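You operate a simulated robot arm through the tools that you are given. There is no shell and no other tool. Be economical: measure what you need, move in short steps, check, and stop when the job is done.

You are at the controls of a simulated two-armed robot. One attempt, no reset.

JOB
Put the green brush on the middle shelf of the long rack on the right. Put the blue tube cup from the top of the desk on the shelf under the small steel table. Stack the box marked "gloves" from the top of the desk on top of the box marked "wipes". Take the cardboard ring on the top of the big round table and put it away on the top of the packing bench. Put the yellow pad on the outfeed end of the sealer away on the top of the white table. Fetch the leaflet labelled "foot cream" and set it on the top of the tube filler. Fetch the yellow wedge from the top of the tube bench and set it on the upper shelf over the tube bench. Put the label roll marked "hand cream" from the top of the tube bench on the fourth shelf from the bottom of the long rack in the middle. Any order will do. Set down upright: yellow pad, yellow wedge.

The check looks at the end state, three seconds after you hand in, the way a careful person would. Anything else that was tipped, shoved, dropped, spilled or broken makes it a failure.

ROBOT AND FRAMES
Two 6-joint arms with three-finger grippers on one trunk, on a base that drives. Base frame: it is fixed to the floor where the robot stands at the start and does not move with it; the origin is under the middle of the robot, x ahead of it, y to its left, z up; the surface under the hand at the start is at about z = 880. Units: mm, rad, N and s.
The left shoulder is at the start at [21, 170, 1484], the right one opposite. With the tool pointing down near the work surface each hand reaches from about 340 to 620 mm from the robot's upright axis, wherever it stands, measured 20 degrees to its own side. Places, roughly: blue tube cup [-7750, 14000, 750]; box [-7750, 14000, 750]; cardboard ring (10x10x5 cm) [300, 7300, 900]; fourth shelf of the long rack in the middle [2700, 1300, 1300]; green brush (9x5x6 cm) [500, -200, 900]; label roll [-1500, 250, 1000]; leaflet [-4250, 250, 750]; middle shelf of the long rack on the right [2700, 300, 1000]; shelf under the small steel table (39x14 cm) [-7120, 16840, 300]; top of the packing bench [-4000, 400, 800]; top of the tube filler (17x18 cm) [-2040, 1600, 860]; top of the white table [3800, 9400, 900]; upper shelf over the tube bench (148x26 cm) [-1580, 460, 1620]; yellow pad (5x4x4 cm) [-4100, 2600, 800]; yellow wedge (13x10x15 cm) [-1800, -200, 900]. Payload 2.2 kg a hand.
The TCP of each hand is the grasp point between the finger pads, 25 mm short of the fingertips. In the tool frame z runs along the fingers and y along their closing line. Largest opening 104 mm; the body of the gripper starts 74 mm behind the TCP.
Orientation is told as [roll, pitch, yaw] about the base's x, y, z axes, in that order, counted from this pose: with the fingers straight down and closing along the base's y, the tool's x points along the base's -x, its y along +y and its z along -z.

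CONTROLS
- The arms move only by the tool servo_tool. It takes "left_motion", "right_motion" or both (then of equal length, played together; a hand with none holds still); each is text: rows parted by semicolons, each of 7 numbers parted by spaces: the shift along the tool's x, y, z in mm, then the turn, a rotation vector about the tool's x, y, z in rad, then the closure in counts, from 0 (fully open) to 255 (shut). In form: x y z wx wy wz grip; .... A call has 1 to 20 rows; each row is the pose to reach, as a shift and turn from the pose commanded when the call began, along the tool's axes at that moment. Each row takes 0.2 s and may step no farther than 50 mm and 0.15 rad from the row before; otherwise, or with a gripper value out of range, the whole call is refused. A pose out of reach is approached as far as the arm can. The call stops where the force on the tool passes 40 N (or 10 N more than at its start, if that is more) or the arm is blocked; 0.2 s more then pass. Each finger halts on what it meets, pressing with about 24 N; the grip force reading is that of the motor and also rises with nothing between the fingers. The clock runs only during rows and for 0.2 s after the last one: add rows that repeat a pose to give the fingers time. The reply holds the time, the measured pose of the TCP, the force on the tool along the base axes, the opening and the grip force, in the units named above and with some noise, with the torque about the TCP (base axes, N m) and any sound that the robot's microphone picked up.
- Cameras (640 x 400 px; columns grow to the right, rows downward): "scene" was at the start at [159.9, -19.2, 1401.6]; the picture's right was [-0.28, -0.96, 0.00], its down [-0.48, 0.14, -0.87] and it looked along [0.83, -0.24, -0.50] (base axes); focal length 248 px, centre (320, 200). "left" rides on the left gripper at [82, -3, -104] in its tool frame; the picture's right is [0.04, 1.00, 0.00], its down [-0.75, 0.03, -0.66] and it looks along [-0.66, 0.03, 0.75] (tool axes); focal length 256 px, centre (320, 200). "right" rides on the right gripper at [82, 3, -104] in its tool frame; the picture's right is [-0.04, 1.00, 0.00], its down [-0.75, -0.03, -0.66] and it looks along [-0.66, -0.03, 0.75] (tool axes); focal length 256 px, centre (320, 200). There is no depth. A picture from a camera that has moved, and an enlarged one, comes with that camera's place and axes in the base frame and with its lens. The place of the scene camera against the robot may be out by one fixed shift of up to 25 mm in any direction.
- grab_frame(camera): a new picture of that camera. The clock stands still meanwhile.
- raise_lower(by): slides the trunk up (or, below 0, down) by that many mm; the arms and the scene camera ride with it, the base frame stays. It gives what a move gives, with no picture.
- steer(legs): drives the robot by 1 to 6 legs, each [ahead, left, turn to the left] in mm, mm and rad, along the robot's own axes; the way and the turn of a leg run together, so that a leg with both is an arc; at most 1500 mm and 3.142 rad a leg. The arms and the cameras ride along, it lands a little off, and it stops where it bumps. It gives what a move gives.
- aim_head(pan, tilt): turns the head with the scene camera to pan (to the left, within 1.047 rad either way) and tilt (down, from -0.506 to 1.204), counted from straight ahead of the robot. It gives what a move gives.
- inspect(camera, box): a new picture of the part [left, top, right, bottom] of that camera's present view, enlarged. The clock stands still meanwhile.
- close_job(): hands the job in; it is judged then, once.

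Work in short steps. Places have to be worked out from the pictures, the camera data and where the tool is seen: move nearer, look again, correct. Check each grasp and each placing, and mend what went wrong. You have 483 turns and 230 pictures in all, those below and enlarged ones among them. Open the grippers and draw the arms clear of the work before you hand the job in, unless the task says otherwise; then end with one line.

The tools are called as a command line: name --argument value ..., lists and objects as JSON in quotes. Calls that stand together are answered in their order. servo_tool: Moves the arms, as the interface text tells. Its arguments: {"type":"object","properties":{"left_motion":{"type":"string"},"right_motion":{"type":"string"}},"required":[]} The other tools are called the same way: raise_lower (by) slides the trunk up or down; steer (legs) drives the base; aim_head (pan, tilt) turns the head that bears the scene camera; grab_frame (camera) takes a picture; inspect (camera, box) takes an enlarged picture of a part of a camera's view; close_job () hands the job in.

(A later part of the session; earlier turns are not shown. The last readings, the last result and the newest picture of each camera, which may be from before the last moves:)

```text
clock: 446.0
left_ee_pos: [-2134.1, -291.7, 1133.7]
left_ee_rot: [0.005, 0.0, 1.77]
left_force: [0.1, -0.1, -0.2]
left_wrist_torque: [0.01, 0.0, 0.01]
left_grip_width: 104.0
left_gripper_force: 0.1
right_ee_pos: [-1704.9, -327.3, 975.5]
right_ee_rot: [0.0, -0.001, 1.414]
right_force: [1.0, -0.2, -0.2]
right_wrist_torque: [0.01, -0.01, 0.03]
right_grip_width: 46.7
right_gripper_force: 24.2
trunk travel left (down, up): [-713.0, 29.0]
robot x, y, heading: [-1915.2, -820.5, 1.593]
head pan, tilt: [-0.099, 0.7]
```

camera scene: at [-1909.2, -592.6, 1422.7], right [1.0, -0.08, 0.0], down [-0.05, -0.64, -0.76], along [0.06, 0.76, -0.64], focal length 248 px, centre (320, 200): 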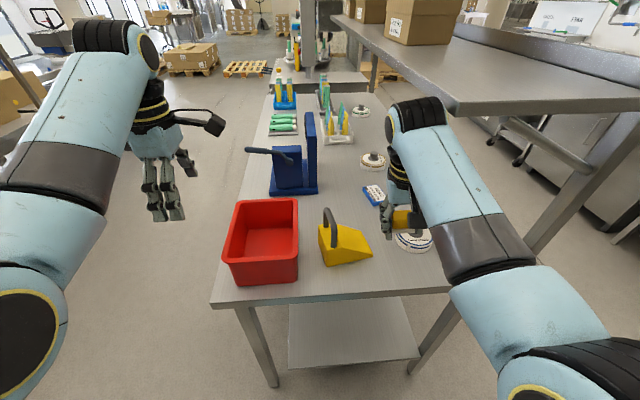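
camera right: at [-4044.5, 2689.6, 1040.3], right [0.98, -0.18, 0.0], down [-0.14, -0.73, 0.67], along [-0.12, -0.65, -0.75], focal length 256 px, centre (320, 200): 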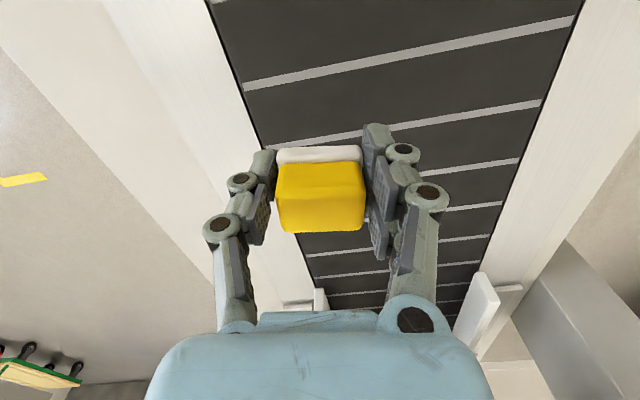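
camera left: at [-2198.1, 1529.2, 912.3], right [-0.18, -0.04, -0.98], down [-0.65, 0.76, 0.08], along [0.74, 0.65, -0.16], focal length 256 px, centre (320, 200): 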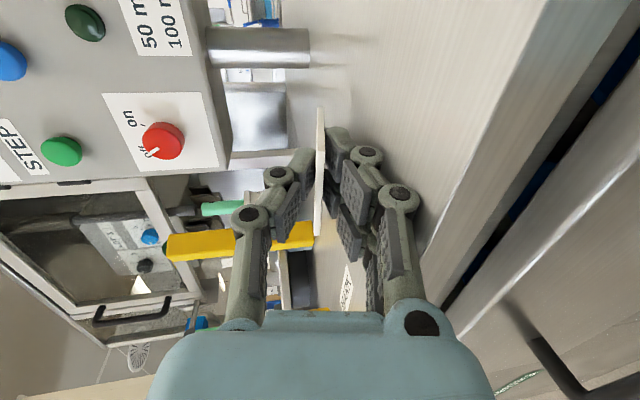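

Strafe right, then pitch the left tool ~50° forward while moving toward the wedge handle.

steer --legs '[[0, -160, 0]]'

servo_tool --left_motion "-5 -19 0 0 -0.125 0 0; -10 -38 0 0 -0.25 0 0; -15 -57 5 0 -0.375 0 0; -20 -76 10 0 -0.5 0 0; -25 -95 15 0 -0.625 0 0; -30 -114 20 0 -0.75 0 0; -36 -134 24 0 -0.87 0 0; -36 -134 24 0 -0.87 0 0"

grab_frame --camera "left"

grab_frame --camera "scene"

```text
clock: 447.4
left_ee_pos: [-1975.6, -287.8, 1135.3]
left_ee_rot: [0.005, 0.0, 1.776]
left_force: [0.4, 0.2, -0.7]
left_wrist_torque: [-0.01, 0.03, 0.0]
left_grip_width: 103.9
left_gripper_force: 0.0
right_ee_pos: [-1545.9, -321.4, 974.8]
right_ee_rot: [-0.001, -0.002, 1.418]
right_force: [-0.1, -0.1, 0.1]
right_wrist_torque: [0.0, 0.01, 0.01]
right_grip_width: 46.9
right_gripper_force: 23.8
trunk travel left (down, up): [-713.0, 29.0]
robot x, y, heading: [-1755.6, -815.0, 1.597]
head pan, tilt: [-0.099, 0.7]
```

```text
clock: 448.6
left_ee_pos: [-2003.3, -231.4, 1138.6]
left_ee_rot: [0.205, -0.616, 1.728]
left_force: [-0.4, 0.2, 0.5]
left_wrist_torque: [0.03, 0.0, 0.03]
left_grip_width: 104.1
left_gripper_force: 0.1
right_ee_pos: [-1548.3, -321.4, 975.8]
right_ee_rot: [0.0, -0.002, 1.418]
right_force: [-0.2, -0.2, -0.7]
right_wrist_torque: [-0.02, -0.03, 0.0]
right_grip_width: 46.8
right_gripper_force: 24.4
trunk travel left (down, up): [-713.0, 29.0]
robot x, y, heading: [-1757.9, -814.4, 1.599]
head pan, tilt: [-0.099, 0.7]
stopped in row 5 (left hand): the arm was blocked; the commanded pose is now the measured one
```

```text
131 pictures are left
camera left: at [-1958.7, -352.2, 1173.2], right [-0.94, -0.3, 0.14], down [0.06, 0.25, 0.97], along [-0.33, 0.92, -0.22], focal length 256 px, centre (320, 200)
```

left: 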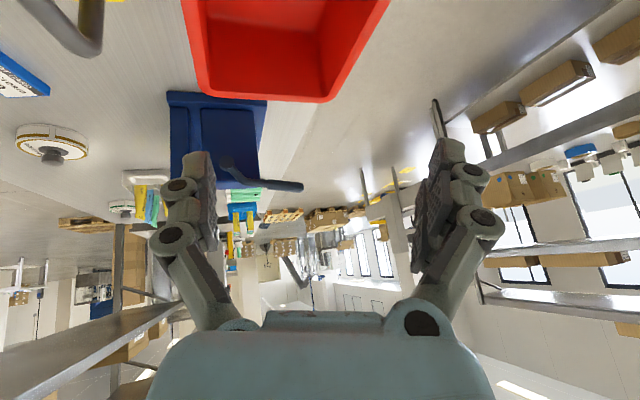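

```text
130 pictures are left
camera scene: at [-1749.0, -654.7, 1422.7], right [1.0, -0.07, 0.0], down [-0.05, -0.64, -0.76], along [0.05, 0.76, -0.64], focal length 248 px, centre (320, 200)
```

scene: 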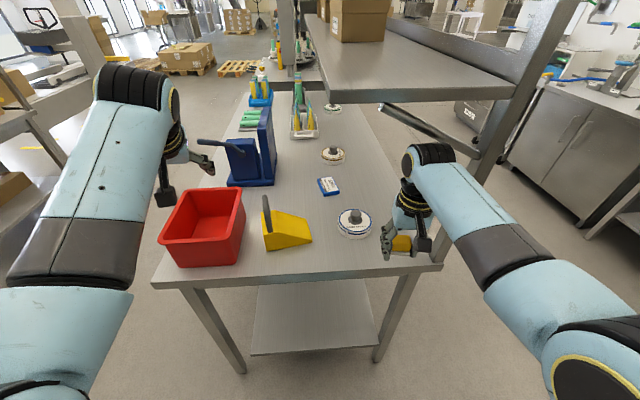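

The wrist is at its inner reach limit; move forward first while straightening the rotation.

servo_tool --left_motion "-16 -2 11 0.05 -0.03 0 0; -33 -5 23 0.1 -0.06 0 0; -49 -7 34 0.15 -0.12 0 0; -60 -8 42 0.205 -0.2 0 0; -60 -8 42 0.205 -0.25 0 0; -60 -8 42 0.205 -0.25 0 0"

```text
clock: 450.0
left_ee_pos: [-2016.1, -159.6, 1138.3]
left_ee_rot: [0.017, -0.865, 1.691]
left_force: [0.1, 0.0, 1.1]
left_wrist_torque: [-0.01, 0.0, -0.03]
left_grip_width: 104.5
left_gripper_force: 0.1
right_ee_pos: [-1548.5, -321.1, 975.4]
right_ee_rot: [0.0, -0.002, 1.417]
right_force: [-0.4, 0.1, -0.5]
right_wrist_torque: [-0.04, 0.01, 0.04]
right_grip_width: 46.9
right_gripper_force: 23.8
trunk travel left (down, up): [-713.0, 29.0]
robot x, y, heading: [-1757.1, -817.1, 1.6]
head pan, tilt: [-0.099, 0.7]
```

Orientation good. Move to a staging point 80 mm back along the tool axis from the handle.

servo_tool --left_motion "24 -40 -1 -0.015 0 -0.013 0; 50 -80 -2 -0.03 0 -0.026 0; 80 -120 -3 -0.045 0 -0.039 0; 100 -150 -4 -0.061 0 -0.052 0; 114 -167 -5 -0.061 0 -0.052 0; 114 -167 -5 -0.061 0 -0.052 0"

grab_frame --camera "left"

inspect --camera "scene" --box '[140, 130, 360, 290]'

```text
clock: 450.9
left_ee_pos: [-1996.4, -177.2, 1086.1]
left_ee_rot: [0.305, -0.927, 1.601]
left_force: [0.4, -1.2, 0.1]
left_wrist_torque: [-0.04, 0.0, 0.03]
left_grip_width: 103.9
left_gripper_force: 0.0
right_ee_pos: [-1547.4, -321.0, 975.1]
right_ee_rot: [0.0, -0.002, 1.415]
right_force: [0.7, 0.1, 0.0]
right_wrist_torque: [0.0, 0.02, 0.01]
right_grip_width: 46.7
right_gripper_force: 24.1
trunk travel left (down, up): [-713.0, 29.0]
robot x, y, heading: [-1755.0, -813.4, 1.597]
head pan, tilt: [-0.099, 0.7]
stopped in row 4 (left hand): the arm was blocked; the commanded pose is now the measured one
```

```text
129 pictures are left
camera left: at [-1957.2, -302.4, 1080.3], right [-0.95, -0.29, 0.15], down [0.17, -0.05, 0.98], along [-0.28, 0.96, 0.1], focal length 256 px, centre (320, 200)
```

left: 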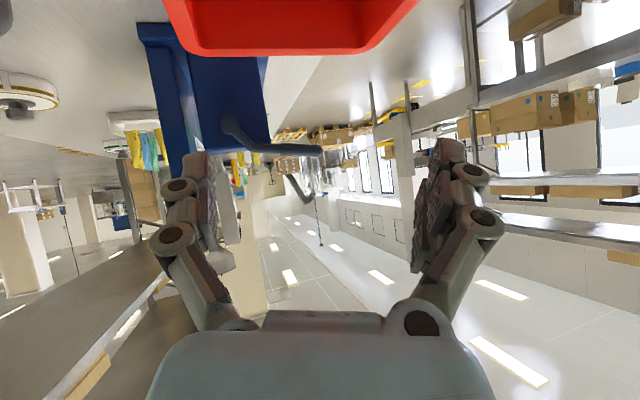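

```text
2.50 times, centred on (250, 210) of scene
camera zoom: at [-1749.0, -654.5, 1422.7], right [1.0, -0.07, 0.0], down [-0.05, -0.64, -0.76], along [0.05, 0.76, -0.64], focal length 621 px, centre (495, 175)
```

zoom: 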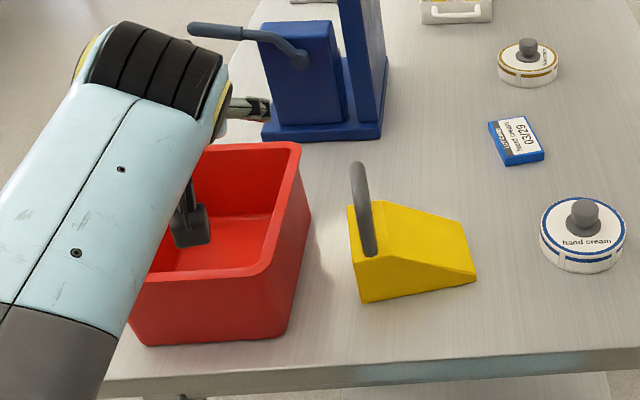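

The arm blocks when reaching inward while tilted. I'll raise it back, tuck the pad hand inward, and shift the robot east so the wedge lies ~20° to the left side.

servo_tool --left_motion "-16 7 -12 0.1 0.02 0 0; -32 14 -24 0.2 0.04 0 0; -48 20 -36 0.305 0.06 0 0; -48 20 -36 0.305 0.06 0 0" --right_motion "0 20 0 0 0 0 225; 0 40 0 0 0 0 225; 0 60 0 0 0 0 225; 0 70 0 0 0 0 225"

steer --legs '[[0, -130, 0]]'

grab_frame --camera "scene"

```text
clock: 451.9
left_ee_pos: [-2004.5, -178.9, 1148.6]
left_ee_rot: [-0.017, -0.868, 1.614]
left_force: [0.2, -0.2, 0.5]
left_wrist_torque: [0.0, 0.04, 0.02]
left_grip_width: 103.9
left_gripper_force: 0.1
right_ee_pos: [-1616.9, -311.1, 974.9]
right_ee_rot: [-0.001, -0.003, 1.417]
right_force: [-0.1, 0.0, -1.2]
right_wrist_torque: [-0.01, 0.02, -0.03]
right_grip_width: 47.1
right_gripper_force: 24.2
trunk travel left (down, up): [-713.0, 29.0]
robot x, y, heading: [-1757.6, -818.8, 1.593]
head pan, tilt: [-0.099, 0.7]
```

```text
clock: 453.2
left_ee_pos: [-1873.2, -174.9, 1147.6]
left_ee_rot: [-0.018, -0.868, 1.615]
left_force: [-0.5, -0.6, 0.0]
left_wrist_torque: [0.02, 0.01, -0.02]
left_grip_width: 103.9
left_gripper_force: 0.1
right_ee_pos: [-1489.0, -307.4, 974.6]
right_ee_rot: [0.0, -0.002, 1.417]
right_force: [0.7, -0.2, 0.2]
right_wrist_torque: [-0.03, 0.03, -0.04]
right_grip_width: 46.7
right_gripper_force: 24.0
trunk travel left (down, up): [-713.0, 29.0]
robot x, y, heading: [-1626.9, -811.2, 1.6]
head pan, tilt: [-0.099, 0.7]
```

```text
127 pictures are left
camera scene: at [-1620.7, -650.6, 1422.6], right [1.0, -0.07, 0.0], down [-0.05, -0.64, -0.76], along [0.05, 0.76, -0.64], focal length 248 px, centre (320, 200)
```

scene: 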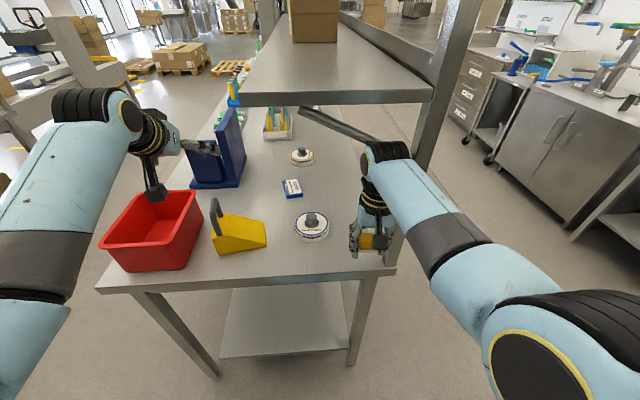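

inspect --camera "scene" --box '[180, 180, 340, 280]'

grab_frame --camera "left"

```text
4.00 times, centred on (260, 230) of scene
camera zoom: at [-1620.7, -650.6, 1422.6], right [1.0, -0.07, 0.0], down [-0.05, -0.64, -0.76], along [0.05, 0.76, -0.64], focal length 994 px, centre (560, 80)
```

zoom: 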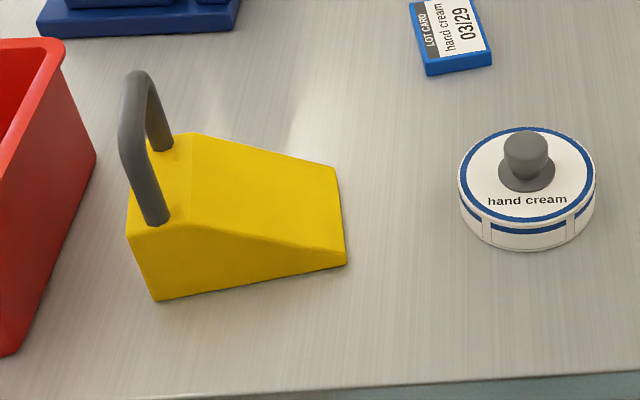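

```text
125 pictures are left
camera left: at [-1866.5, -306.9, 1153.6], right [-1.0, -0.06, -0.04], down [-0.04, -0.01, 1.0], along [-0.06, 1.0, 0.01], focal length 256 px, centre (320, 200)
```

left: 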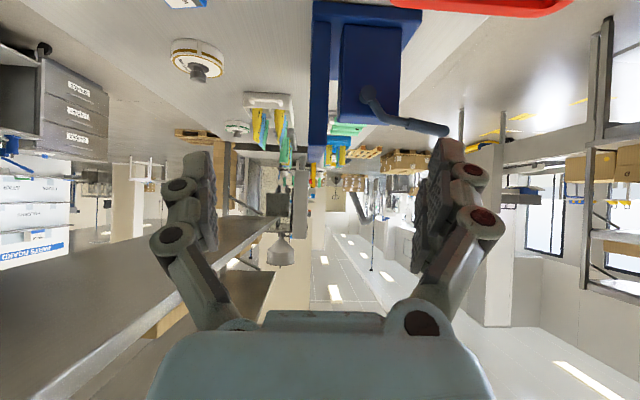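

The label roll has a graspable knob. Now move the left hand to the staging point so its camera can see the handle.

servo_tool --left_motion "30 -6 7 -0.03 0 -0.025 60; 60 -12 14 -0.06 0 -0.05 100; 90 -16 21 -0.088 0 -0.074 120; 103 -18 24 -0.088 0 -0.074 120; 103 -18 24 -0.088 0 -0.074 120"

grab_frame --camera "left"

```text
clock: 454.4
left_ee_pos: [-1854.5, -221.9, 1054.3]
left_ee_rot: [-0.015, -0.866, 1.729]
left_force: [0.3, -0.3, 0.2]
left_wrist_torque: [0.04, 0.01, -0.03]
left_grip_width: 54.9
left_gripper_force: 0.1
right_ee_pos: [-1488.1, -307.0, 974.7]
right_ee_rot: [0.0, -0.003, 1.417]
right_force: [0.4, -0.5, -0.8]
right_wrist_torque: [0.0, 0.01, -0.03]
right_grip_width: 46.6
right_gripper_force: 23.9
trunk travel left (down, up): [-713.0, 29.0]
robot x, y, heading: [-1628.5, -813.9, 1.599]
head pan, tilt: [-0.099, 0.7]
```

```text
124 pictures are left
camera left: at [-1831.1, -352.7, 1059.4], right [-0.98, -0.17, -0.04], down [-0.04, -0.02, 1.0], along [-0.17, 0.98, 0.01], focal length 256 px, centre (320, 200)
```

left: 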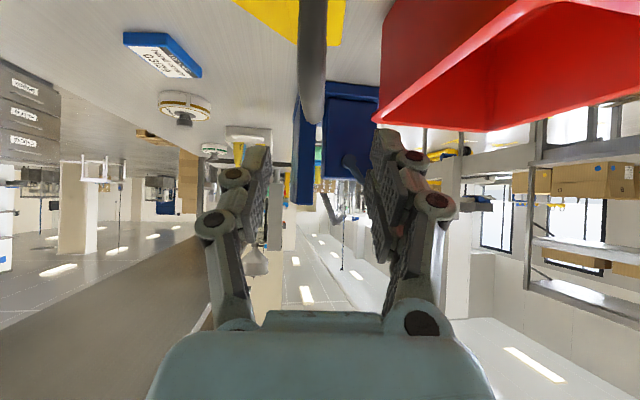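

The handle is seen edge-on, nicely aligned, ~5 mm right of centre, top z≈995. Advance along the tool to the bar.

servo_tool --left_motion "3 -3 25 0 0 0 120; 6 -6 55 0 0 0 120; 9 -6 80 0 0 0 120; 9 -6 88 0 0 0 120; 9 -6 88 0 0 0 120"

grab_frame --camera "left"

inspect --camera "scene" --box '[140, 140, 300, 270]'

```text
clock: 455.6
left_ee_pos: [-1856.9, -161.2, 990.8]
left_ee_rot: [-0.017, -0.866, 1.731]
left_force: [0.3, 0.2, -0.1]
left_wrist_torque: [0.02, 0.03, 0.01]
left_grip_width: 55.0
left_gripper_force: 0.1
right_ee_pos: [-1488.2, -306.8, 974.7]
right_ee_rot: [0.0, 0.0, 1.418]
right_force: [0.3, -0.3, -0.7]
right_wrist_torque: [0.01, 0.0, -0.03]
right_grip_width: 46.7
right_gripper_force: 23.8
trunk travel left (down, up): [-713.0, 29.0]
robot x, y, heading: [-1631.3, -812.9, 1.601]
head pan, tilt: [-0.099, 0.7]
```

```text
123 pictures are left
camera left: at [-1833.6, -291.2, 996.1], right [-0.98, -0.17, -0.04], down [-0.04, -0.02, 1.0], along [-0.17, 0.99, 0.01], focal length 256 px, centre (320, 200)
```

left: 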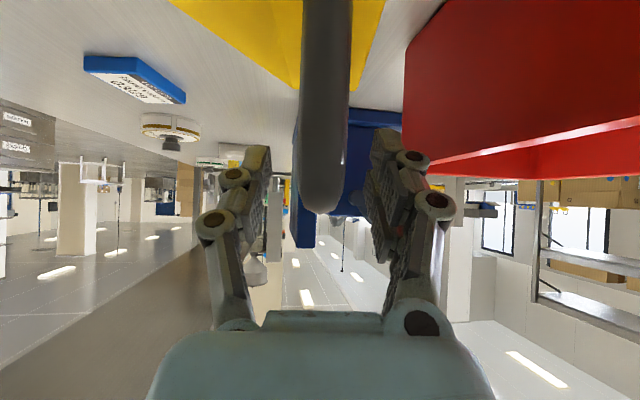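

```text
3.08 times, centred on (220, 205) of scene
camera zoom: at [-1621.0, -650.8, 1422.7], right [1.0, -0.07, 0.0], down [-0.05, -0.64, -0.76], along [0.06, 0.76, -0.64], focal length 764 px, centre (628, 185)
```

zoom: 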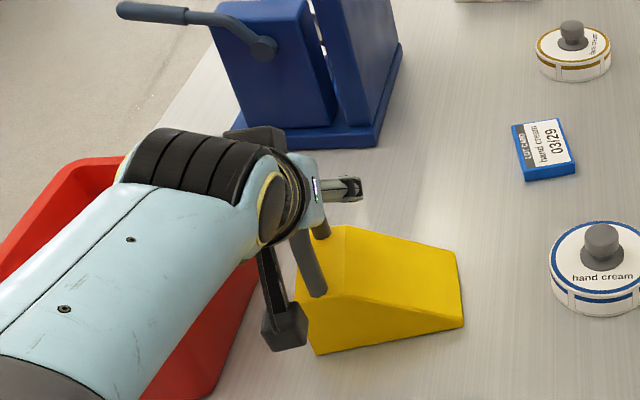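

The bar is centred between the fingers at the right height. Close.

servo_tool --left_motion "0 0 0 0 0 0 180; 0 0 0 0 0 0 220; 0 0 0 0 0 0 255; 0 0 0 0 0 0 255; 0 0 0 0 0 0 255"

raise_lower --by 25

grab_frame --camera "scene"

```text
clock: 456.8
left_ee_pos: [-1856.8, -161.5, 991.0]
left_ee_rot: [-0.016, -0.866, 1.729]
left_force: [-2.4, 1.6, 2.9]
left_wrist_torque: [-0.03, 0.04, 0.07]
left_grip_width: 16.9
left_gripper_force: 24.2
right_ee_pos: [-1487.7, -306.7, 974.6]
right_ee_rot: [0.0, -0.003, 1.416]
right_force: [0.2, 0.5, -0.8]
right_wrist_torque: [0.0, -0.05, -0.02]
right_grip_width: 46.6
right_gripper_force: 23.6
trunk travel left (down, up): [-713.0, 29.0]
robot x, y, heading: [-1627.9, -808.3, 1.6]
head pan, tilt: [-0.099, 0.7]
```

```text
clock: 457.5
left_ee_pos: [-1855.9, -161.8, 1015.9]
left_ee_rot: [-0.016, -0.863, 1.731]
left_force: [1.1, -0.1, -4.4]
left_wrist_torque: [0.07, 0.11, 0.0]
left_grip_width: 16.7
left_gripper_force: 24.0
right_ee_pos: [-1488.9, -306.3, 999.5]
right_ee_rot: [-0.002, -0.001, 1.419]
right_force: [0.4, -0.3, 0.2]
right_wrist_torque: [0.0, 0.0, -0.04]
right_grip_width: 46.7
right_gripper_force: 24.1
trunk travel left (down, up): [-738.0, 4.0]
robot x, y, heading: [-1626.1, -814.4, 1.597]
head pan, tilt: [-0.099, 0.7]
```

```text
121 pictures are left
camera scene: at [-1621.1, -649.8, 1447.6], right [1.0, -0.07, 0.0], down [-0.05, -0.64, -0.76], along [0.06, 0.76, -0.65], focal length 248 px, centre (320, 200)
```

scene: 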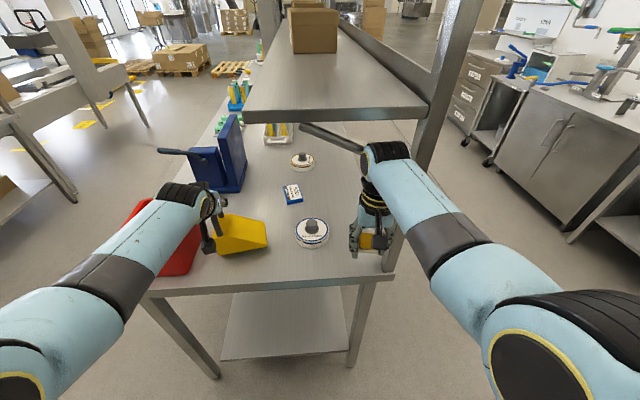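

Wedge is lifted and hangs level. Raise it further (to clear the bin), then swing left away from the shelf.

servo_tool --left_motion "-25 0 -21 0 0 0 255; -50 0 -42 0 0 0 255; -75 0 -63 0 0 0 255; -99 0 -84 0 0 0 255; -99 0 -84 0 0 0 255"

grab_frame --camera "scene"

```text
clock: 458.7
left_ee_pos: [-1859.8, -161.6, 1144.9]
left_ee_rot: [-0.017, -0.865, 1.731]
left_force: [0.0, 0.8, -3.7]
left_wrist_torque: [0.05, 0.15, 0.01]
left_grip_width: 16.8
left_gripper_force: 24.7
right_ee_pos: [-1488.7, -306.2, 1000.4]
right_ee_rot: [0.001, 0.001, 1.417]
right_force: [-0.8, -0.4, -0.6]
right_wrist_torque: [-0.05, 0.0, -0.02]
right_grip_width: 46.8
right_gripper_force: 23.5
trunk travel left (down, up): [-738.0, 4.0]
robot x, y, heading: [-1627.4, -814.8, 1.597]
head pan, tilt: [-0.099, 0.7]
```

```text
120 pictures are left
camera scene: at [-1621.3, -649.9, 1447.6], right [1.0, -0.07, 0.0], down [-0.05, -0.64, -0.76], along [0.06, 0.76, -0.64], focal length 248 px, centre (320, 200)
```

scene: 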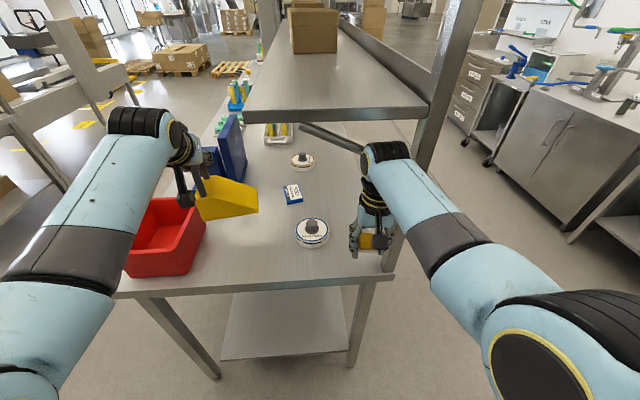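

Lower the pad hand a bit to stay under the shelf, then turn left.

servo_tool --right_motion "0 0 20 0 0 0 225; 0 0 45 0 0 0 225; 0 0 45 0 0 0 225"

steer --legs '[[0, 0, 0.95]]'

aim_head --pan 0.0 --tilt 0.5

grab_frame --camera "scene"

```text
clock: 459.5
left_ee_pos: [-1858.6, -161.8, 1144.6]
left_ee_rot: [-0.017, -0.866, 1.731]
left_force: [-0.7, 0.1, -3.8]
left_wrist_torque: [0.05, 0.12, 0.01]
left_grip_width: 16.8
left_gripper_force: 24.0
right_ee_pos: [-1487.9, -307.0, 953.5]
right_ee_rot: [0.002, -0.001, 1.418]
right_force: [0.1, -0.3, -0.5]
right_wrist_torque: [0.03, 0.03, 0.01]
right_grip_width: 46.9
right_gripper_force: 23.9
trunk travel left (down, up): [-738.0, 4.0]
robot x, y, heading: [-1627.2, -814.1, 1.603]
head pan, tilt: [-0.099, 0.7]
```

```text
clock: 462.3
left_ee_pos: [-2294.4, -631.7, 1143.9]
left_ee_rot: [-0.017, -0.866, 2.694]
left_force: [-0.1, -0.2, -4.5]
left_wrist_torque: [-0.06, 0.07, -0.02]
left_grip_width: 16.7
left_gripper_force: 23.8
right_ee_pos: [-1963.2, -410.4, 954.3]
right_ee_rot: [0.001, -0.001, 2.382]
right_force: [0.2, -0.5, -1.3]
right_wrist_torque: [0.01, -0.03, 0.02]
right_grip_width: 46.7
right_gripper_force: 24.3
trunk travel left (down, up): [-738.0, 4.0]
robot x, y, heading: [-1628.9, -815.8, 2.564]
head pan, tilt: [-0.099, 0.7]
```

```text
clock: 463.1
left_ee_pos: [-2294.0, -631.3, 1145.4]
left_ee_rot: [-0.017, -0.866, 2.694]
left_force: [0.5, -0.5, -4.3]
left_wrist_torque: [-0.09, 0.1, 0.0]
left_grip_width: 16.7
left_gripper_force: 24.7
right_ee_pos: [-1962.9, -410.1, 953.2]
right_ee_rot: [0.001, 0.001, 2.381]
right_force: [0.4, -0.1, 0.0]
right_wrist_torque: [0.0, -0.02, -0.04]
right_grip_width: 46.6
right_gripper_force: 23.8
trunk travel left (down, up): [-738.0, 4.0]
robot x, y, heading: [-1624.2, -808.6, 2.563]
head pan, tilt: [0.0, 0.499]
```

```text
119 pictures are left
camera scene: at [-1760.8, -717.4, 1465.3], right [0.55, 0.84, 0.0], down [0.4, -0.26, -0.88], along [-0.73, 0.48, -0.48], focal length 248 px, centre (320, 200)
```

scene: 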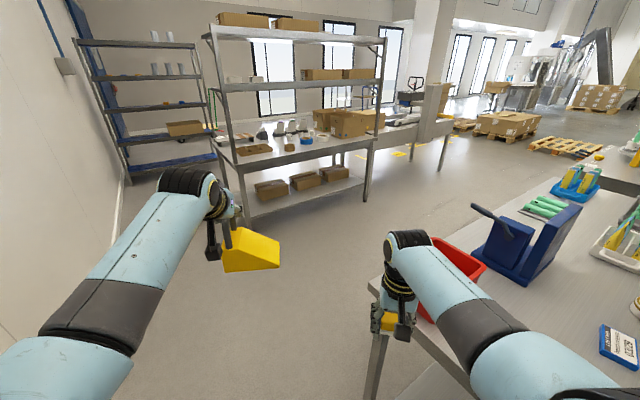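

Now translate east along the south wall to the east aisle.

steer --legs '[[-628, -410, 0]]'

grab_frame --camera "scene"

```text
clock: 467.1
left_ee_pos: [-1544.6, -628.1, 1144.8]
left_ee_rot: [-0.018, -0.864, 2.685]
left_force: [-0.3, -0.1, -4.0]
left_wrist_torque: [-0.06, 0.1, 0.0]
left_grip_width: 16.8
left_gripper_force: 24.3
right_ee_pos: [-1210.2, -409.0, 953.4]
right_ee_rot: [0.001, -0.002, 2.374]
right_force: [0.3, 1.1, -0.3]
right_wrist_torque: [0.0, -0.02, 0.02]
right_grip_width: 46.5
right_gripper_force: 24.2
trunk travel left (down, up): [-738.0, 4.0]
robot x, y, heading: [-878.4, -812.3, 2.56]
head pan, tilt: [0.0, 0.499]
```

```text
118 pictures are left
camera scene: at [-1011.5, -717.0, 1465.4], right [0.55, 0.83, 0.0], down [0.4, -0.27, -0.88], along [-0.73, 0.49, -0.48], focal length 248 px, centre (320, 200)
```

scene: 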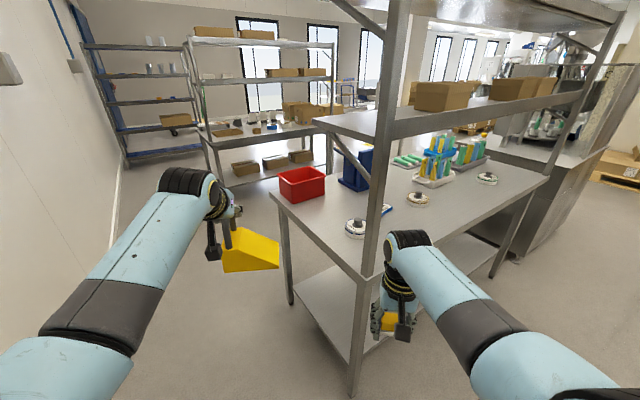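

In the east aisle. Move north-east, turn to face west, and look at the upper shelf.

steer --legs '[[137, -628, 0], [0, 0, 0.58], [0, -600, 0]]'

aim_head --pan 0.0 --tilt 0.0

grab_frame --camera "scene"

```text
clock: 469.4
left_ee_pos: [-1425.7, -320.8, 1140.0]
left_ee_rot: [0.018, -0.854, 2.674]
left_force: [-12.3, -20.7, -5.7]
left_wrist_torque: [0.03, 0.0, 0.11]
left_grip_width: 18.6
left_gripper_force: 23.8
right_ee_pos: [-1090.6, -92.9, 952.4]
right_ee_rot: [0.0, 0.004, 2.379]
right_force: [1.9, 2.0, -0.8]
right_wrist_torque: [-0.09, 0.05, 0.01]
right_grip_width: 46.5
right_gripper_force: 24.0
trunk travel left (down, up): [-738.0, 4.0]
robot x, y, heading: [-753.7, -497.0, 2.564]
head pan, tilt: [0.0, 0.499]
stopped in leg 1: the force on the tool passed its limit at 101 N (the readings are from after the stop); the commanded pose is now the measured one
```

```text
clock: 470.3
left_ee_pos: [-1423.2, -321.1, 1141.9]
left_ee_rot: [0.005, -0.855, 2.679]
left_force: [1.6, -10.1, -8.1]
left_wrist_torque: [-0.29, 0.14, -0.16]
left_grip_width: 18.5
left_gripper_force: 24.6
right_ee_pos: [-1089.6, -96.1, 954.3]
right_ee_rot: [0.0, -0.001, 2.378]
right_force: [-0.5, 0.6, -0.9]
right_wrist_torque: [0.01, 0.01, 0.02]
right_grip_width: 46.7
right_gripper_force: 23.8
trunk travel left (down, up): [-738.0, 4.0]
robot x, y, heading: [-753.7, -495.3, 2.559]
head pan, tilt: [0.0, 0.0]
```

```text
117 pictures are left
camera scene: at [-888.7, -404.1, 1511.5], right [0.55, 0.83, 0.0], down [0.0, 0.0, -1.0], along [-0.83, 0.55, 0.0], focal length 248 px, centre (320, 200)
```

scene: 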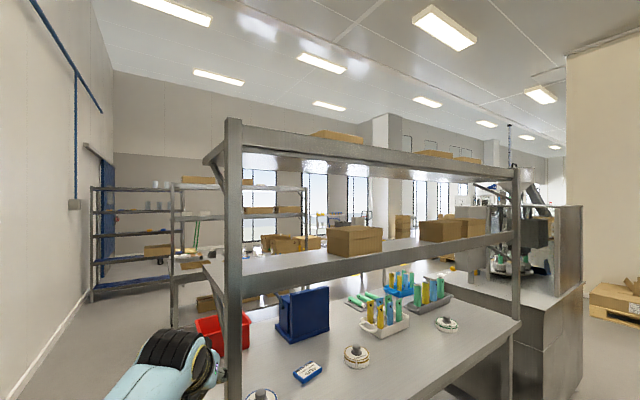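

The wedge hand touched the bench's corner post. Back straight off to the south-east and check the grip.

steer --legs '[[-160, 0, 0]]'

aim_head --pan 0.2 --tilt 0.5

grab_frame --camera "scene"

grab_frame --camera "left"

```text
clock: 471.7
left_ee_pos: [-1288.0, -409.1, 1141.8]
left_ee_rot: [0.006, -0.859, 2.677]
left_force: [-0.3, -0.6, -5.1]
left_wrist_torque: [0.13, -0.01, 0.01]
left_grip_width: 17.0
left_gripper_force: 23.5
right_ee_pos: [-953.8, -183.7, 953.2]
right_ee_rot: [0.0, -0.002, 2.376]
right_force: [0.2, -0.9, -0.3]
right_wrist_torque: [0.0, -0.04, -0.01]
right_grip_width: 46.6
right_gripper_force: 24.0
trunk travel left (down, up): [-738.0, 4.0]
robot x, y, heading: [-623.9, -586.5, 2.56]
head pan, tilt: [0.0, 0.0]
```

```text
clock: 472.7
left_ee_pos: [-1288.8, -407.8, 1141.8]
left_ee_rot: [0.007, -0.856, 2.678]
left_force: [0.5, -0.3, -3.2]
left_wrist_torque: [0.11, 0.04, 0.0]
left_grip_width: 16.8
left_gripper_force: 24.2
right_ee_pos: [-955.7, -182.3, 954.2]
right_ee_rot: [0.0, 0.0, 2.375]
right_force: [0.1, 0.7, -0.3]
right_wrist_torque: [-0.02, -0.01, 0.01]
right_grip_width: 46.8
right_gripper_force: 24.3
trunk travel left (down, up): [-738.0, 4.0]
robot x, y, heading: [-622.7, -585.2, 2.558]
head pan, tilt: [0.201, 0.499]
```

```text
116 pictures are left
camera scene: at [-763.0, -506.9, 1465.4], right [0.38, 0.93, 0.0], down [0.44, -0.18, -0.88], along [-0.81, 0.33, -0.48], focal length 248 px, centre (320, 200)
```

scene: 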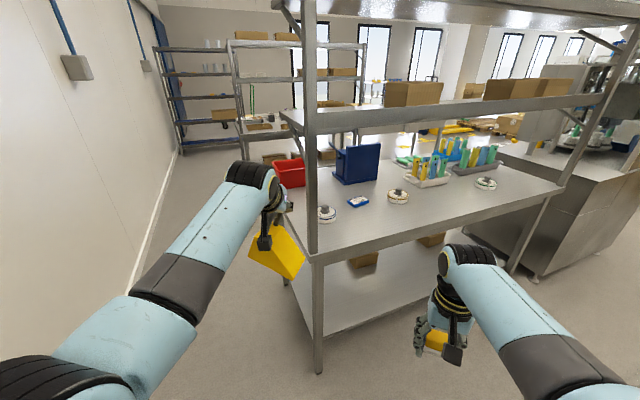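

```text
115 pictures are left
camera left: at [-1168.1, -463.3, 1148.2], right [-0.42, -0.91, -0.03], down [-0.01, -0.02, 1.0], along [-0.91, 0.42, 0.0], focal length 256 px, centre (320, 200)
```

left: 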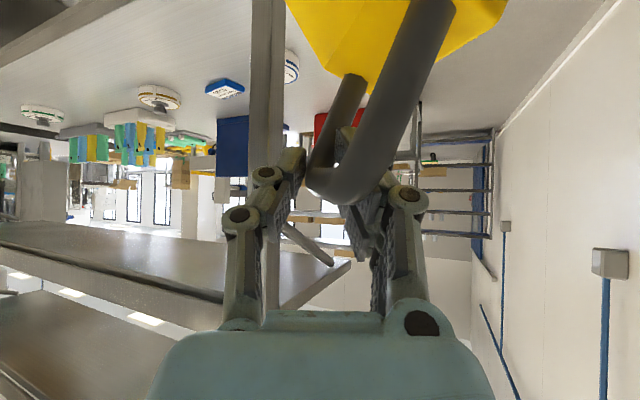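

The wedge rolled about its bar in the grip (tip hanging ~30° down), but it is still held; lowering it onto the shelf will let it settle flat, helped by rolling the hand. Now turn west and go north to the free shelf gap (y≈300–430).

steer --legs '[[0, 0, 0.583], [-50, 0, 0], [0, -1120, 0]]'

aim_head --pan 0.0 --tilt 0.0

grab_frame --camera "scene"

```text
clock: 480.5
left_ee_pos: [-1219.0, 311.1, 1141.4]
left_ee_rot: [0.007, -0.857, -3.033]
left_force: [-0.3, 0.6, -4.7]
left_wrist_torque: [0.05, 0.07, 0.03]
left_grip_width: 16.8
left_gripper_force: 23.7
right_ee_pos: [-1061.2, 681.3, 954.0]
right_ee_rot: [0.002, -0.001, 2.951]
right_force: [-0.1, 0.6, -0.6]
right_wrist_torque: [0.02, 0.01, -0.01]
right_grip_width: 46.5
right_gripper_force: 23.6
trunk travel left (down, up): [-738.0, 4.0]
robot x, y, heading: [-563.5, 520.9, 3.126]
head pan, tilt: [0.201, 0.499]
```

```text
clock: 481.4
left_ee_pos: [-1219.3, 310.2, 1142.5]
left_ee_rot: [0.006, -0.857, -3.031]
left_force: [1.2, -0.6, -4.6]
left_wrist_torque: [0.05, 0.09, 0.0]
left_grip_width: 16.6
left_gripper_force: 24.3
right_ee_pos: [-1060.9, 682.4, 953.8]
right_ee_rot: [-0.001, 0.001, 2.948]
right_force: [0.6, -0.1, -1.3]
right_wrist_torque: [0.03, -0.01, 0.0]
right_grip_width: 46.5
right_gripper_force: 24.0
trunk travel left (down, up): [-738.0, 4.0]
robot x, y, heading: [-563.1, 518.7, 3.132]
head pan, tilt: [0.0, 0.0]
```

```text
114 pictures are left
camera scene: at [-720.6, 530.5, 1511.4], right [0.01, 1.0, 0.0], down [0.0, 0.0, -1.0], along [-1.0, 0.01, 0.0], focal length 248 px, centre (320, 200)
```

scene: 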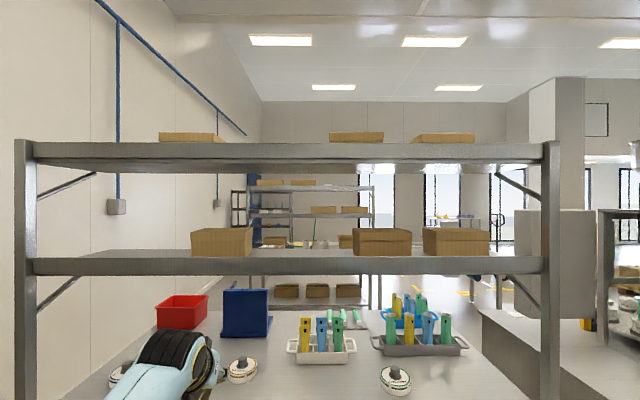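

The gap on the upper shelf is y≈200–565. First roll the hand to level the wedge, and check.

servo_tool --left_motion "0 0 0 0.08 0 -0.095 255; 0 0 0 0.165 0 -0.19 255; 0 0 0 0.25 0 -0.285 255; 0 0 0 0.33 0 -0.38 255; 0 0 0 0.33 0 -0.38 255"

aim_head --pan 0.3 --tilt 0.6

grab_frame --camera "scene"

grab_frame --camera "left"

```text
clock: 482.6
left_ee_pos: [-1218.9, 310.7, 1142.1]
left_ee_rot: [-0.697, -0.726, -2.52]
left_force: [0.5, 1.3, -3.7]
left_wrist_torque: [-0.16, 0.04, 0.03]
left_grip_width: 16.7
left_gripper_force: 23.6
right_ee_pos: [-1061.1, 680.5, 952.6]
right_ee_rot: [0.001, 0.001, 2.95]
right_force: [0.4, -0.1, -0.6]
right_wrist_torque: [-0.01, 0.01, 0.0]
right_grip_width: 46.9
right_gripper_force: 23.6
trunk travel left (down, up): [-738.0, 4.0]
robot x, y, heading: [-559.9, 523.1, 3.127]
head pan, tilt: [0.0, 0.0]
```

```text
clock: 483.6
left_ee_pos: [-1219.2, 309.4, 1141.5]
left_ee_rot: [-0.694, -0.725, -2.526]
left_force: [0.4, -0.3, -4.4]
left_wrist_torque: [-0.18, 0.03, 0.02]
left_grip_width: 16.6
left_gripper_force: 23.8
right_ee_pos: [-1060.2, 680.8, 953.1]
right_ee_rot: [0.001, -0.001, 2.95]
right_force: [-0.2, 0.2, -0.6]
right_wrist_torque: [-0.01, -0.01, 0.0]
right_grip_width: 47.0
right_gripper_force: 23.6
trunk travel left (down, up): [-738.0, 4.0]
robot x, y, heading: [-561.4, 524.5, 3.129]
head pan, tilt: [0.3, 0.6]
```

```text
113 pictures are left
camera scene: at [-715.3, 504.5, 1456.4], right [-0.28, 0.96, 0.0], down [0.54, 0.16, -0.83], along [-0.79, -0.23, -0.56], focal length 248 px, centre (320, 200)
```

scene: 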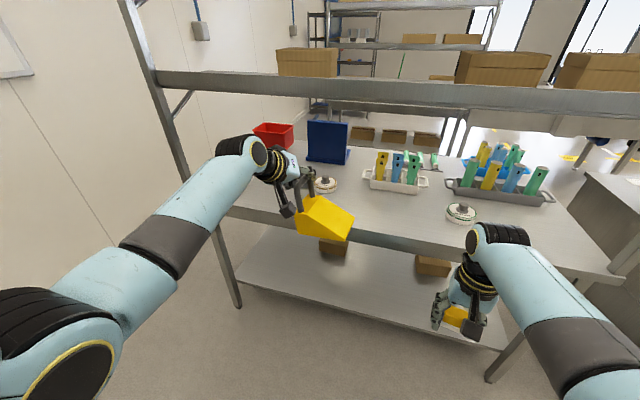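

```text
112 pictures are left
camera left: at [-1086.7, 325.5, 1148.7], right [0.12, -0.85, -0.5], down [0.06, -0.5, 0.86], along [-0.99, -0.14, -0.01], focal length 256 px, centre (320, 200)
```

left: 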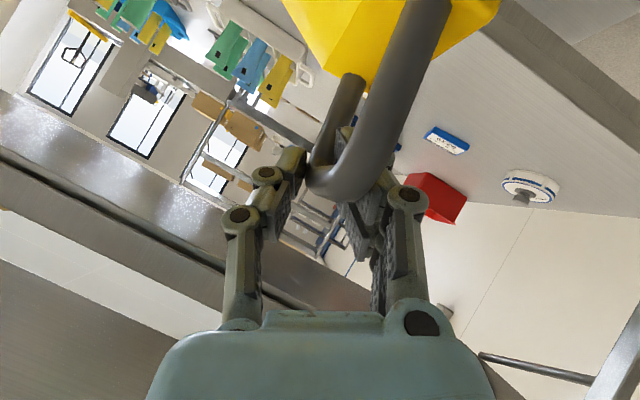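

inspect --camera "scene" --box '[240, 140, 380, 260]'

```text
3.33 times, centred on (310, 200) of scene
camera zoom: at [-715.3, 504.5, 1456.4], right [-0.28, 0.96, 0.0], down [0.54, 0.16, -0.83], along [-0.79, -0.23, -0.56], focal length 828 px, centre (353, 200)
```

zoom: 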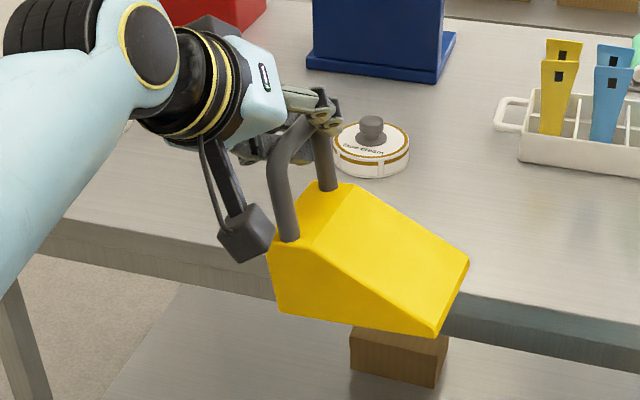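

The wedge is now about level. Raise it straight up in two stages.

servo_tool --left_motion "-30 -21.6 -25.8 0 0 0 255; -60 -43.2 -51.6 0 0 0 255; -90 -64.8 -77.4 0 0 0 255; -120 -86.4 -103.2 0 0 0 255; -149 -108 -129 0 0 0 255; -179 -129.6 -155 0 0 0 255; -209 -151 -181 0 0 0 255; -239 -173 -206 0 0 0 255"

```text
clock: 485.4
left_ee_pos: [-1219.6, 311.3, 1503.1]
left_ee_rot: [-0.694, -0.725, -2.524]
left_force: [0.1, 0.1, -3.7]
left_wrist_torque: [-0.16, 0.1, 0.04]
left_grip_width: 16.6
left_gripper_force: 24.0
right_ee_pos: [-1060.6, 681.6, 953.5]
right_ee_rot: [0.001, 0.0, 2.949]
right_force: [-0.9, 0.6, -1.0]
right_wrist_torque: [0.02, -0.03, -0.03]
right_grip_width: 46.6
right_gripper_force: 24.3
trunk travel left (down, up): [-738.0, 4.0]
robot x, y, heading: [-560.5, 522.1, 3.13]
head pan, tilt: [0.3, 0.6]
```

servo_tool --left_motion "-30 -21.6 -25.8 0 0 0 255; -60 -43.2 -51.6 0 0 0 255; -90 -64.8 -77.4 0 0 0 255; -120 -86.4 -103.2 0 0 0 255; -149 -108 -129 0 0 0 255; -179 -129.6 -155 0 0 0 255; -209 -151 -181 0 0 0 255; -229 -165 -198 0 0 0 255"

aim_head --pan 0.2 --tilt -0.3

grab_frame --camera "scene"

```text
clock: 487.2
left_ee_pos: [-1219.0, 314.1, 1850.3]
left_ee_rot: [-0.695, -0.725, -2.524]
left_force: [0.1, 0.3, -3.5]
left_wrist_torque: [-0.15, 0.06, 0.01]
left_grip_width: 16.8
left_gripper_force: 23.8
right_ee_pos: [-1059.4, 681.0, 953.4]
right_ee_rot: [0.002, 0.0, 2.95]
right_force: [1.1, 0.7, -0.1]
right_wrist_torque: [0.02, 0.02, -0.01]
right_grip_width: 46.6
right_gripper_force: 24.1
trunk travel left (down, up): [-738.0, 4.0]
robot x, y, heading: [-560.3, 521.0, 3.126]
head pan, tilt: [0.3, 0.6]
```

```text
clock: 488.4
left_ee_pos: [-1220.5, 312.9, 1849.5]
left_ee_rot: [-0.693, -0.725, -2.524]
left_force: [-0.2, 0.0, -4.0]
left_wrist_torque: [-0.15, 0.07, 0.03]
left_grip_width: 16.8
left_gripper_force: 24.3
right_ee_pos: [-1060.9, 681.4, 953.0]
right_ee_rot: [-0.001, 0.0, 2.95]
right_force: [0.3, -0.6, -0.4]
right_wrist_torque: [-0.02, -0.01, 0.03]
right_grip_width: 46.7
right_gripper_force: 24.1
trunk travel left (down, up): [-738.0, 4.0]
robot x, y, heading: [-562.6, 523.6, 3.128]
head pan, tilt: [0.201, -0.3]
```

```text
110 pictures are left
camera scene: at [-707.9, 514.7, 1536.9], right [-0.19, 0.98, 0.0], down [-0.29, -0.06, -0.96], along [-0.94, -0.18, 0.29], focal length 248 px, centre (320, 200)
```

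scene: 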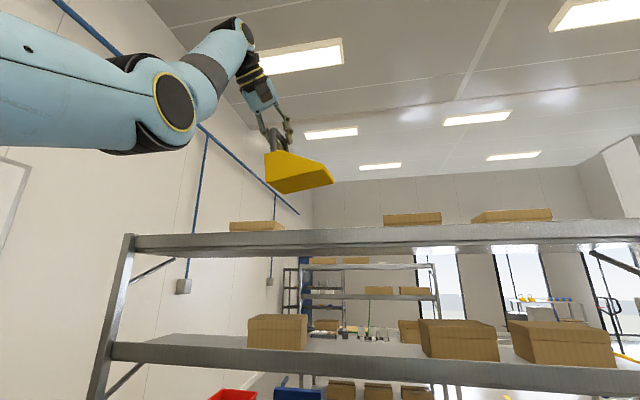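

Reachable, and the wedge is nearly level with its bottom ~1715, above the shelf edge (~1645). Drive forward 345 to bring it over the shelf.

steer --legs '[[345, 0, 0]]'

aim_head --pan 0.4 --tilt -0.3

grab_frame --camera "scene"

grab_frame --camera "left"

```text
clock: 490.7
left_ee_pos: [-1568.9, 320.4, 1849.5]
left_ee_rot: [-0.694, -0.726, -2.526]
left_force: [0.4, 0.3, -4.1]
left_wrist_torque: [-0.2, 0.01, 0.0]
left_grip_width: 16.8
left_gripper_force: 24.0
right_ee_pos: [-1407.7, 687.5, 953.0]
right_ee_rot: [0.0, -0.001, 2.947]
right_force: [0.3, 0.2, -0.3]
right_wrist_torque: [0.03, 0.02, -0.02]
right_grip_width: 46.6
right_gripper_force: 23.8
trunk travel left (down, up): [-738.0, 4.0]
robot x, y, heading: [-907.8, 528.4, 3.126]
head pan, tilt: [0.201, -0.3]
```

```text
clock: 491.4
left_ee_pos: [-1570.6, 321.5, 1849.1]
left_ee_rot: [-0.696, -0.727, -2.53]
left_force: [-0.1, -0.1, -4.4]
left_wrist_torque: [-0.17, 0.06, 0.02]
left_grip_width: 16.9
left_gripper_force: 23.6
right_ee_pos: [-1408.3, 687.8, 952.8]
right_ee_rot: [-0.001, 0.001, 2.947]
right_force: [0.6, 0.0, -0.8]
right_wrist_torque: [-0.02, -0.04, 0.01]
right_grip_width: 46.5
right_gripper_force: 23.9
trunk travel left (down, up): [-738.0, 4.0]
robot x, y, heading: [-912.4, 529.7, 3.125]
head pan, tilt: [0.4, -0.3]
```

```text
109 pictures are left
camera scene: at [-1052.2, 505.1, 1536.9], right [-0.37, 0.93, 0.0], down [-0.27, -0.11, -0.96], along [-0.89, -0.36, 0.29], focal length 248 px, centre (320, 200)
```

scene: 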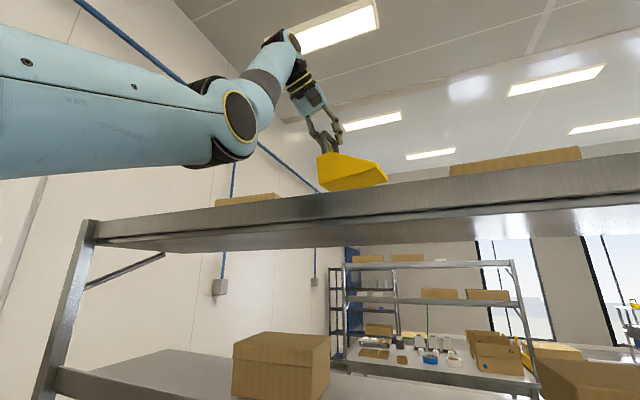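

```text
108 pictures are left
camera left: at [-1438.1, 334.5, 1855.8], right [0.12, -0.85, -0.5], down [0.06, -0.5, 0.86], along [-0.99, -0.13, -0.01], focal length 256 px, centre (320, 200)
```

left: 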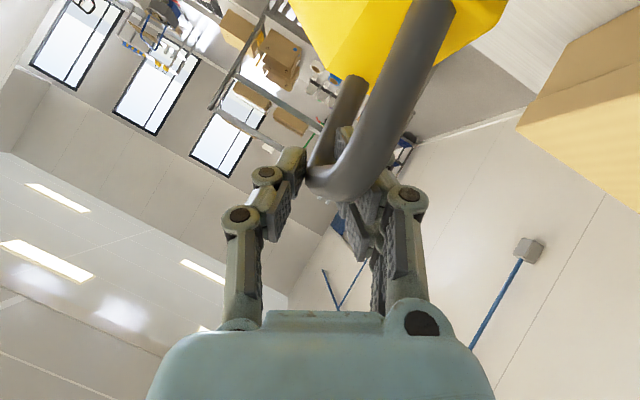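

The wedge is over the shelf. Lower toward it: first 45 mm, then in small steps.

servo_tool --left_motion "13 9.6 11.5 0 0 0 255; 26.6 19.2 23 0 0 0 255; 33 24 28.7 0 0 0 255; 33 24 28.7 0 0 0 255"

inspect --camera "scene" --box '[260, 100, 460, 220]'

```text
clock: 492.4
left_ee_pos: [-1568.4, 318.6, 1799.3]
left_ee_rot: [-0.695, -0.726, -2.526]
left_force: [-0.1, 0.1, -4.1]
left_wrist_torque: [-0.16, 0.04, -0.01]
left_grip_width: 16.7
left_gripper_force: 23.3
right_ee_pos: [-1407.6, 687.6, 952.5]
right_ee_rot: [0.001, 0.0, 2.946]
right_force: [-0.5, -0.2, -0.1]
right_wrist_torque: [-0.01, 0.02, 0.0]
right_grip_width: 46.8
right_gripper_force: 24.4
trunk travel left (down, up): [-738.0, 4.0]
robot x, y, heading: [-907.4, 525.5, 3.13]
head pan, tilt: [0.4, -0.3]
```

```text
3.20 times, centred on (360, 160) of scene
camera zoom: at [-1051.6, 505.1, 1537.0], right [-0.37, 0.93, 0.0], down [-0.27, -0.11, -0.96], along [-0.89, -0.36, 0.29], focal length 795 px, centre (192, 328)
```

zoom: 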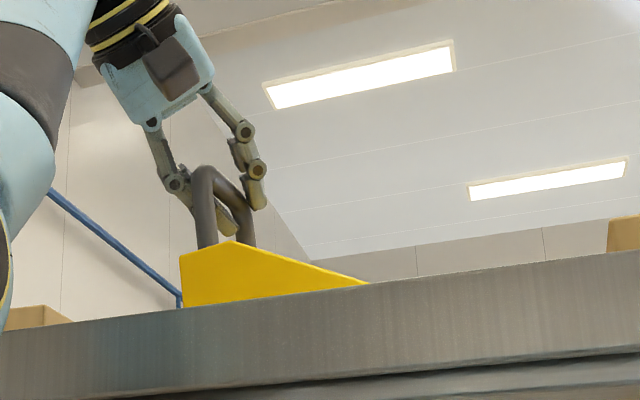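

servo_tool --left_motion "3.3 2.4 2.9 0 0 0 255; 6.6 4.8 5.7 0 0 0 255; 10 7.2 8.6 0 0 0 255; 10 7.2 8.6 0 0 0 255"

```text
clock: 493.4
left_ee_pos: [-1568.9, 320.5, 1784.4]
left_ee_rot: [-0.695, -0.724, -2.527]
left_force: [0.0, -0.2, -4.7]
left_wrist_torque: [-0.12, 0.04, -0.01]
left_grip_width: 16.6
left_gripper_force: 24.4
right_ee_pos: [-1408.1, 687.8, 953.0]
right_ee_rot: [0.002, 0.0, 2.945]
right_force: [0.9, 0.3, -1.1]
right_wrist_torque: [0.02, 0.0, 0.01]
right_grip_width: 46.9
right_gripper_force: 24.3
trunk travel left (down, up): [-738.0, 4.0]
robot x, y, heading: [-908.2, 524.1, 3.135]
head pan, tilt: [0.4, -0.3]
```

servo_tool --left_motion "3.3 2.4 2.9 0 0 0 255; 6.6 4.8 5.7 0 0 0 255; 10 7.2 8.6 0 0 0 255; 10 7.2 8.6 0 0 0 255"

```text
clock: 494.4
left_ee_pos: [-1569.3, 319.7, 1769.2]
left_ee_rot: [-0.695, -0.726, -2.527]
left_force: [-0.5, 0.7, -3.7]
left_wrist_torque: [-0.16, 0.02, 0.0]
left_grip_width: 16.4
left_gripper_force: 24.6
right_ee_pos: [-1408.5, 688.5, 953.3]
right_ee_rot: [0.0, 0.001, 2.946]
right_force: [0.2, -0.2, -0.9]
right_wrist_torque: [0.0, 0.01, 0.02]
right_grip_width: 46.6
right_gripper_force: 24.1
trunk travel left (down, up): [-738.0, 4.0]
robot x, y, heading: [-908.3, 524.9, 3.13]
head pan, tilt: [0.4, -0.3]
```

servo_tool --left_motion "2.7 1.9 2.3 0 0 0 255; 5.3 3.8 4.6 0 0 0 255; 8 5.8 6.9 0 0 0 255; 8 5.8 6.9 0 0 0 255"

inspect --camera "scene" --box '[260, 100, 460, 220]'

```text
clock: 495.4
left_ee_pos: [-1567.7, 321.3, 1761.0]
left_ee_rot: [-0.698, -0.729, -2.526]
left_force: [-4.1, 0.9, 8.4]
left_wrist_torque: [-0.18, 0.0, 0.0]
left_grip_width: 16.5
left_gripper_force: 23.8
right_ee_pos: [-1407.7, 687.9, 954.2]
right_ee_rot: [0.002, 0.001, 2.945]
right_force: [-0.3, -0.2, 0.3]
right_wrist_torque: [0.04, 0.01, 0.02]
right_grip_width: 46.7
right_gripper_force: 24.2
trunk travel left (down, up): [-738.0, 4.0]
robot x, y, heading: [-909.8, 526.7, 3.127]
head pan, tilt: [0.4, -0.3]
```

```text
3.20 times, centred on (360, 160) of scene
camera zoom: at [-1051.3, 505.9, 1537.2], right [-0.37, 0.93, 0.0], down [-0.27, -0.11, -0.96], along [-0.89, -0.36, 0.3], focal length 795 px, centre (192, 328)
```

zoom: 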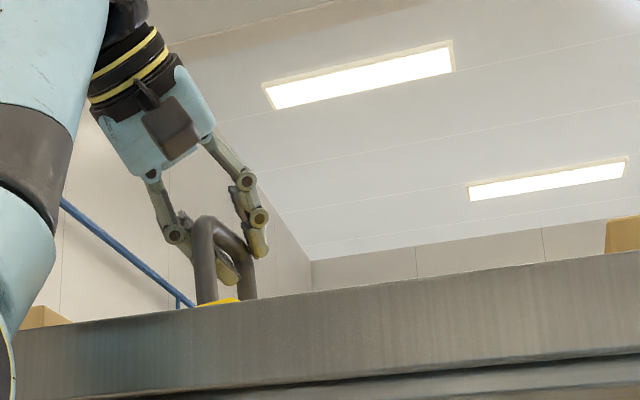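

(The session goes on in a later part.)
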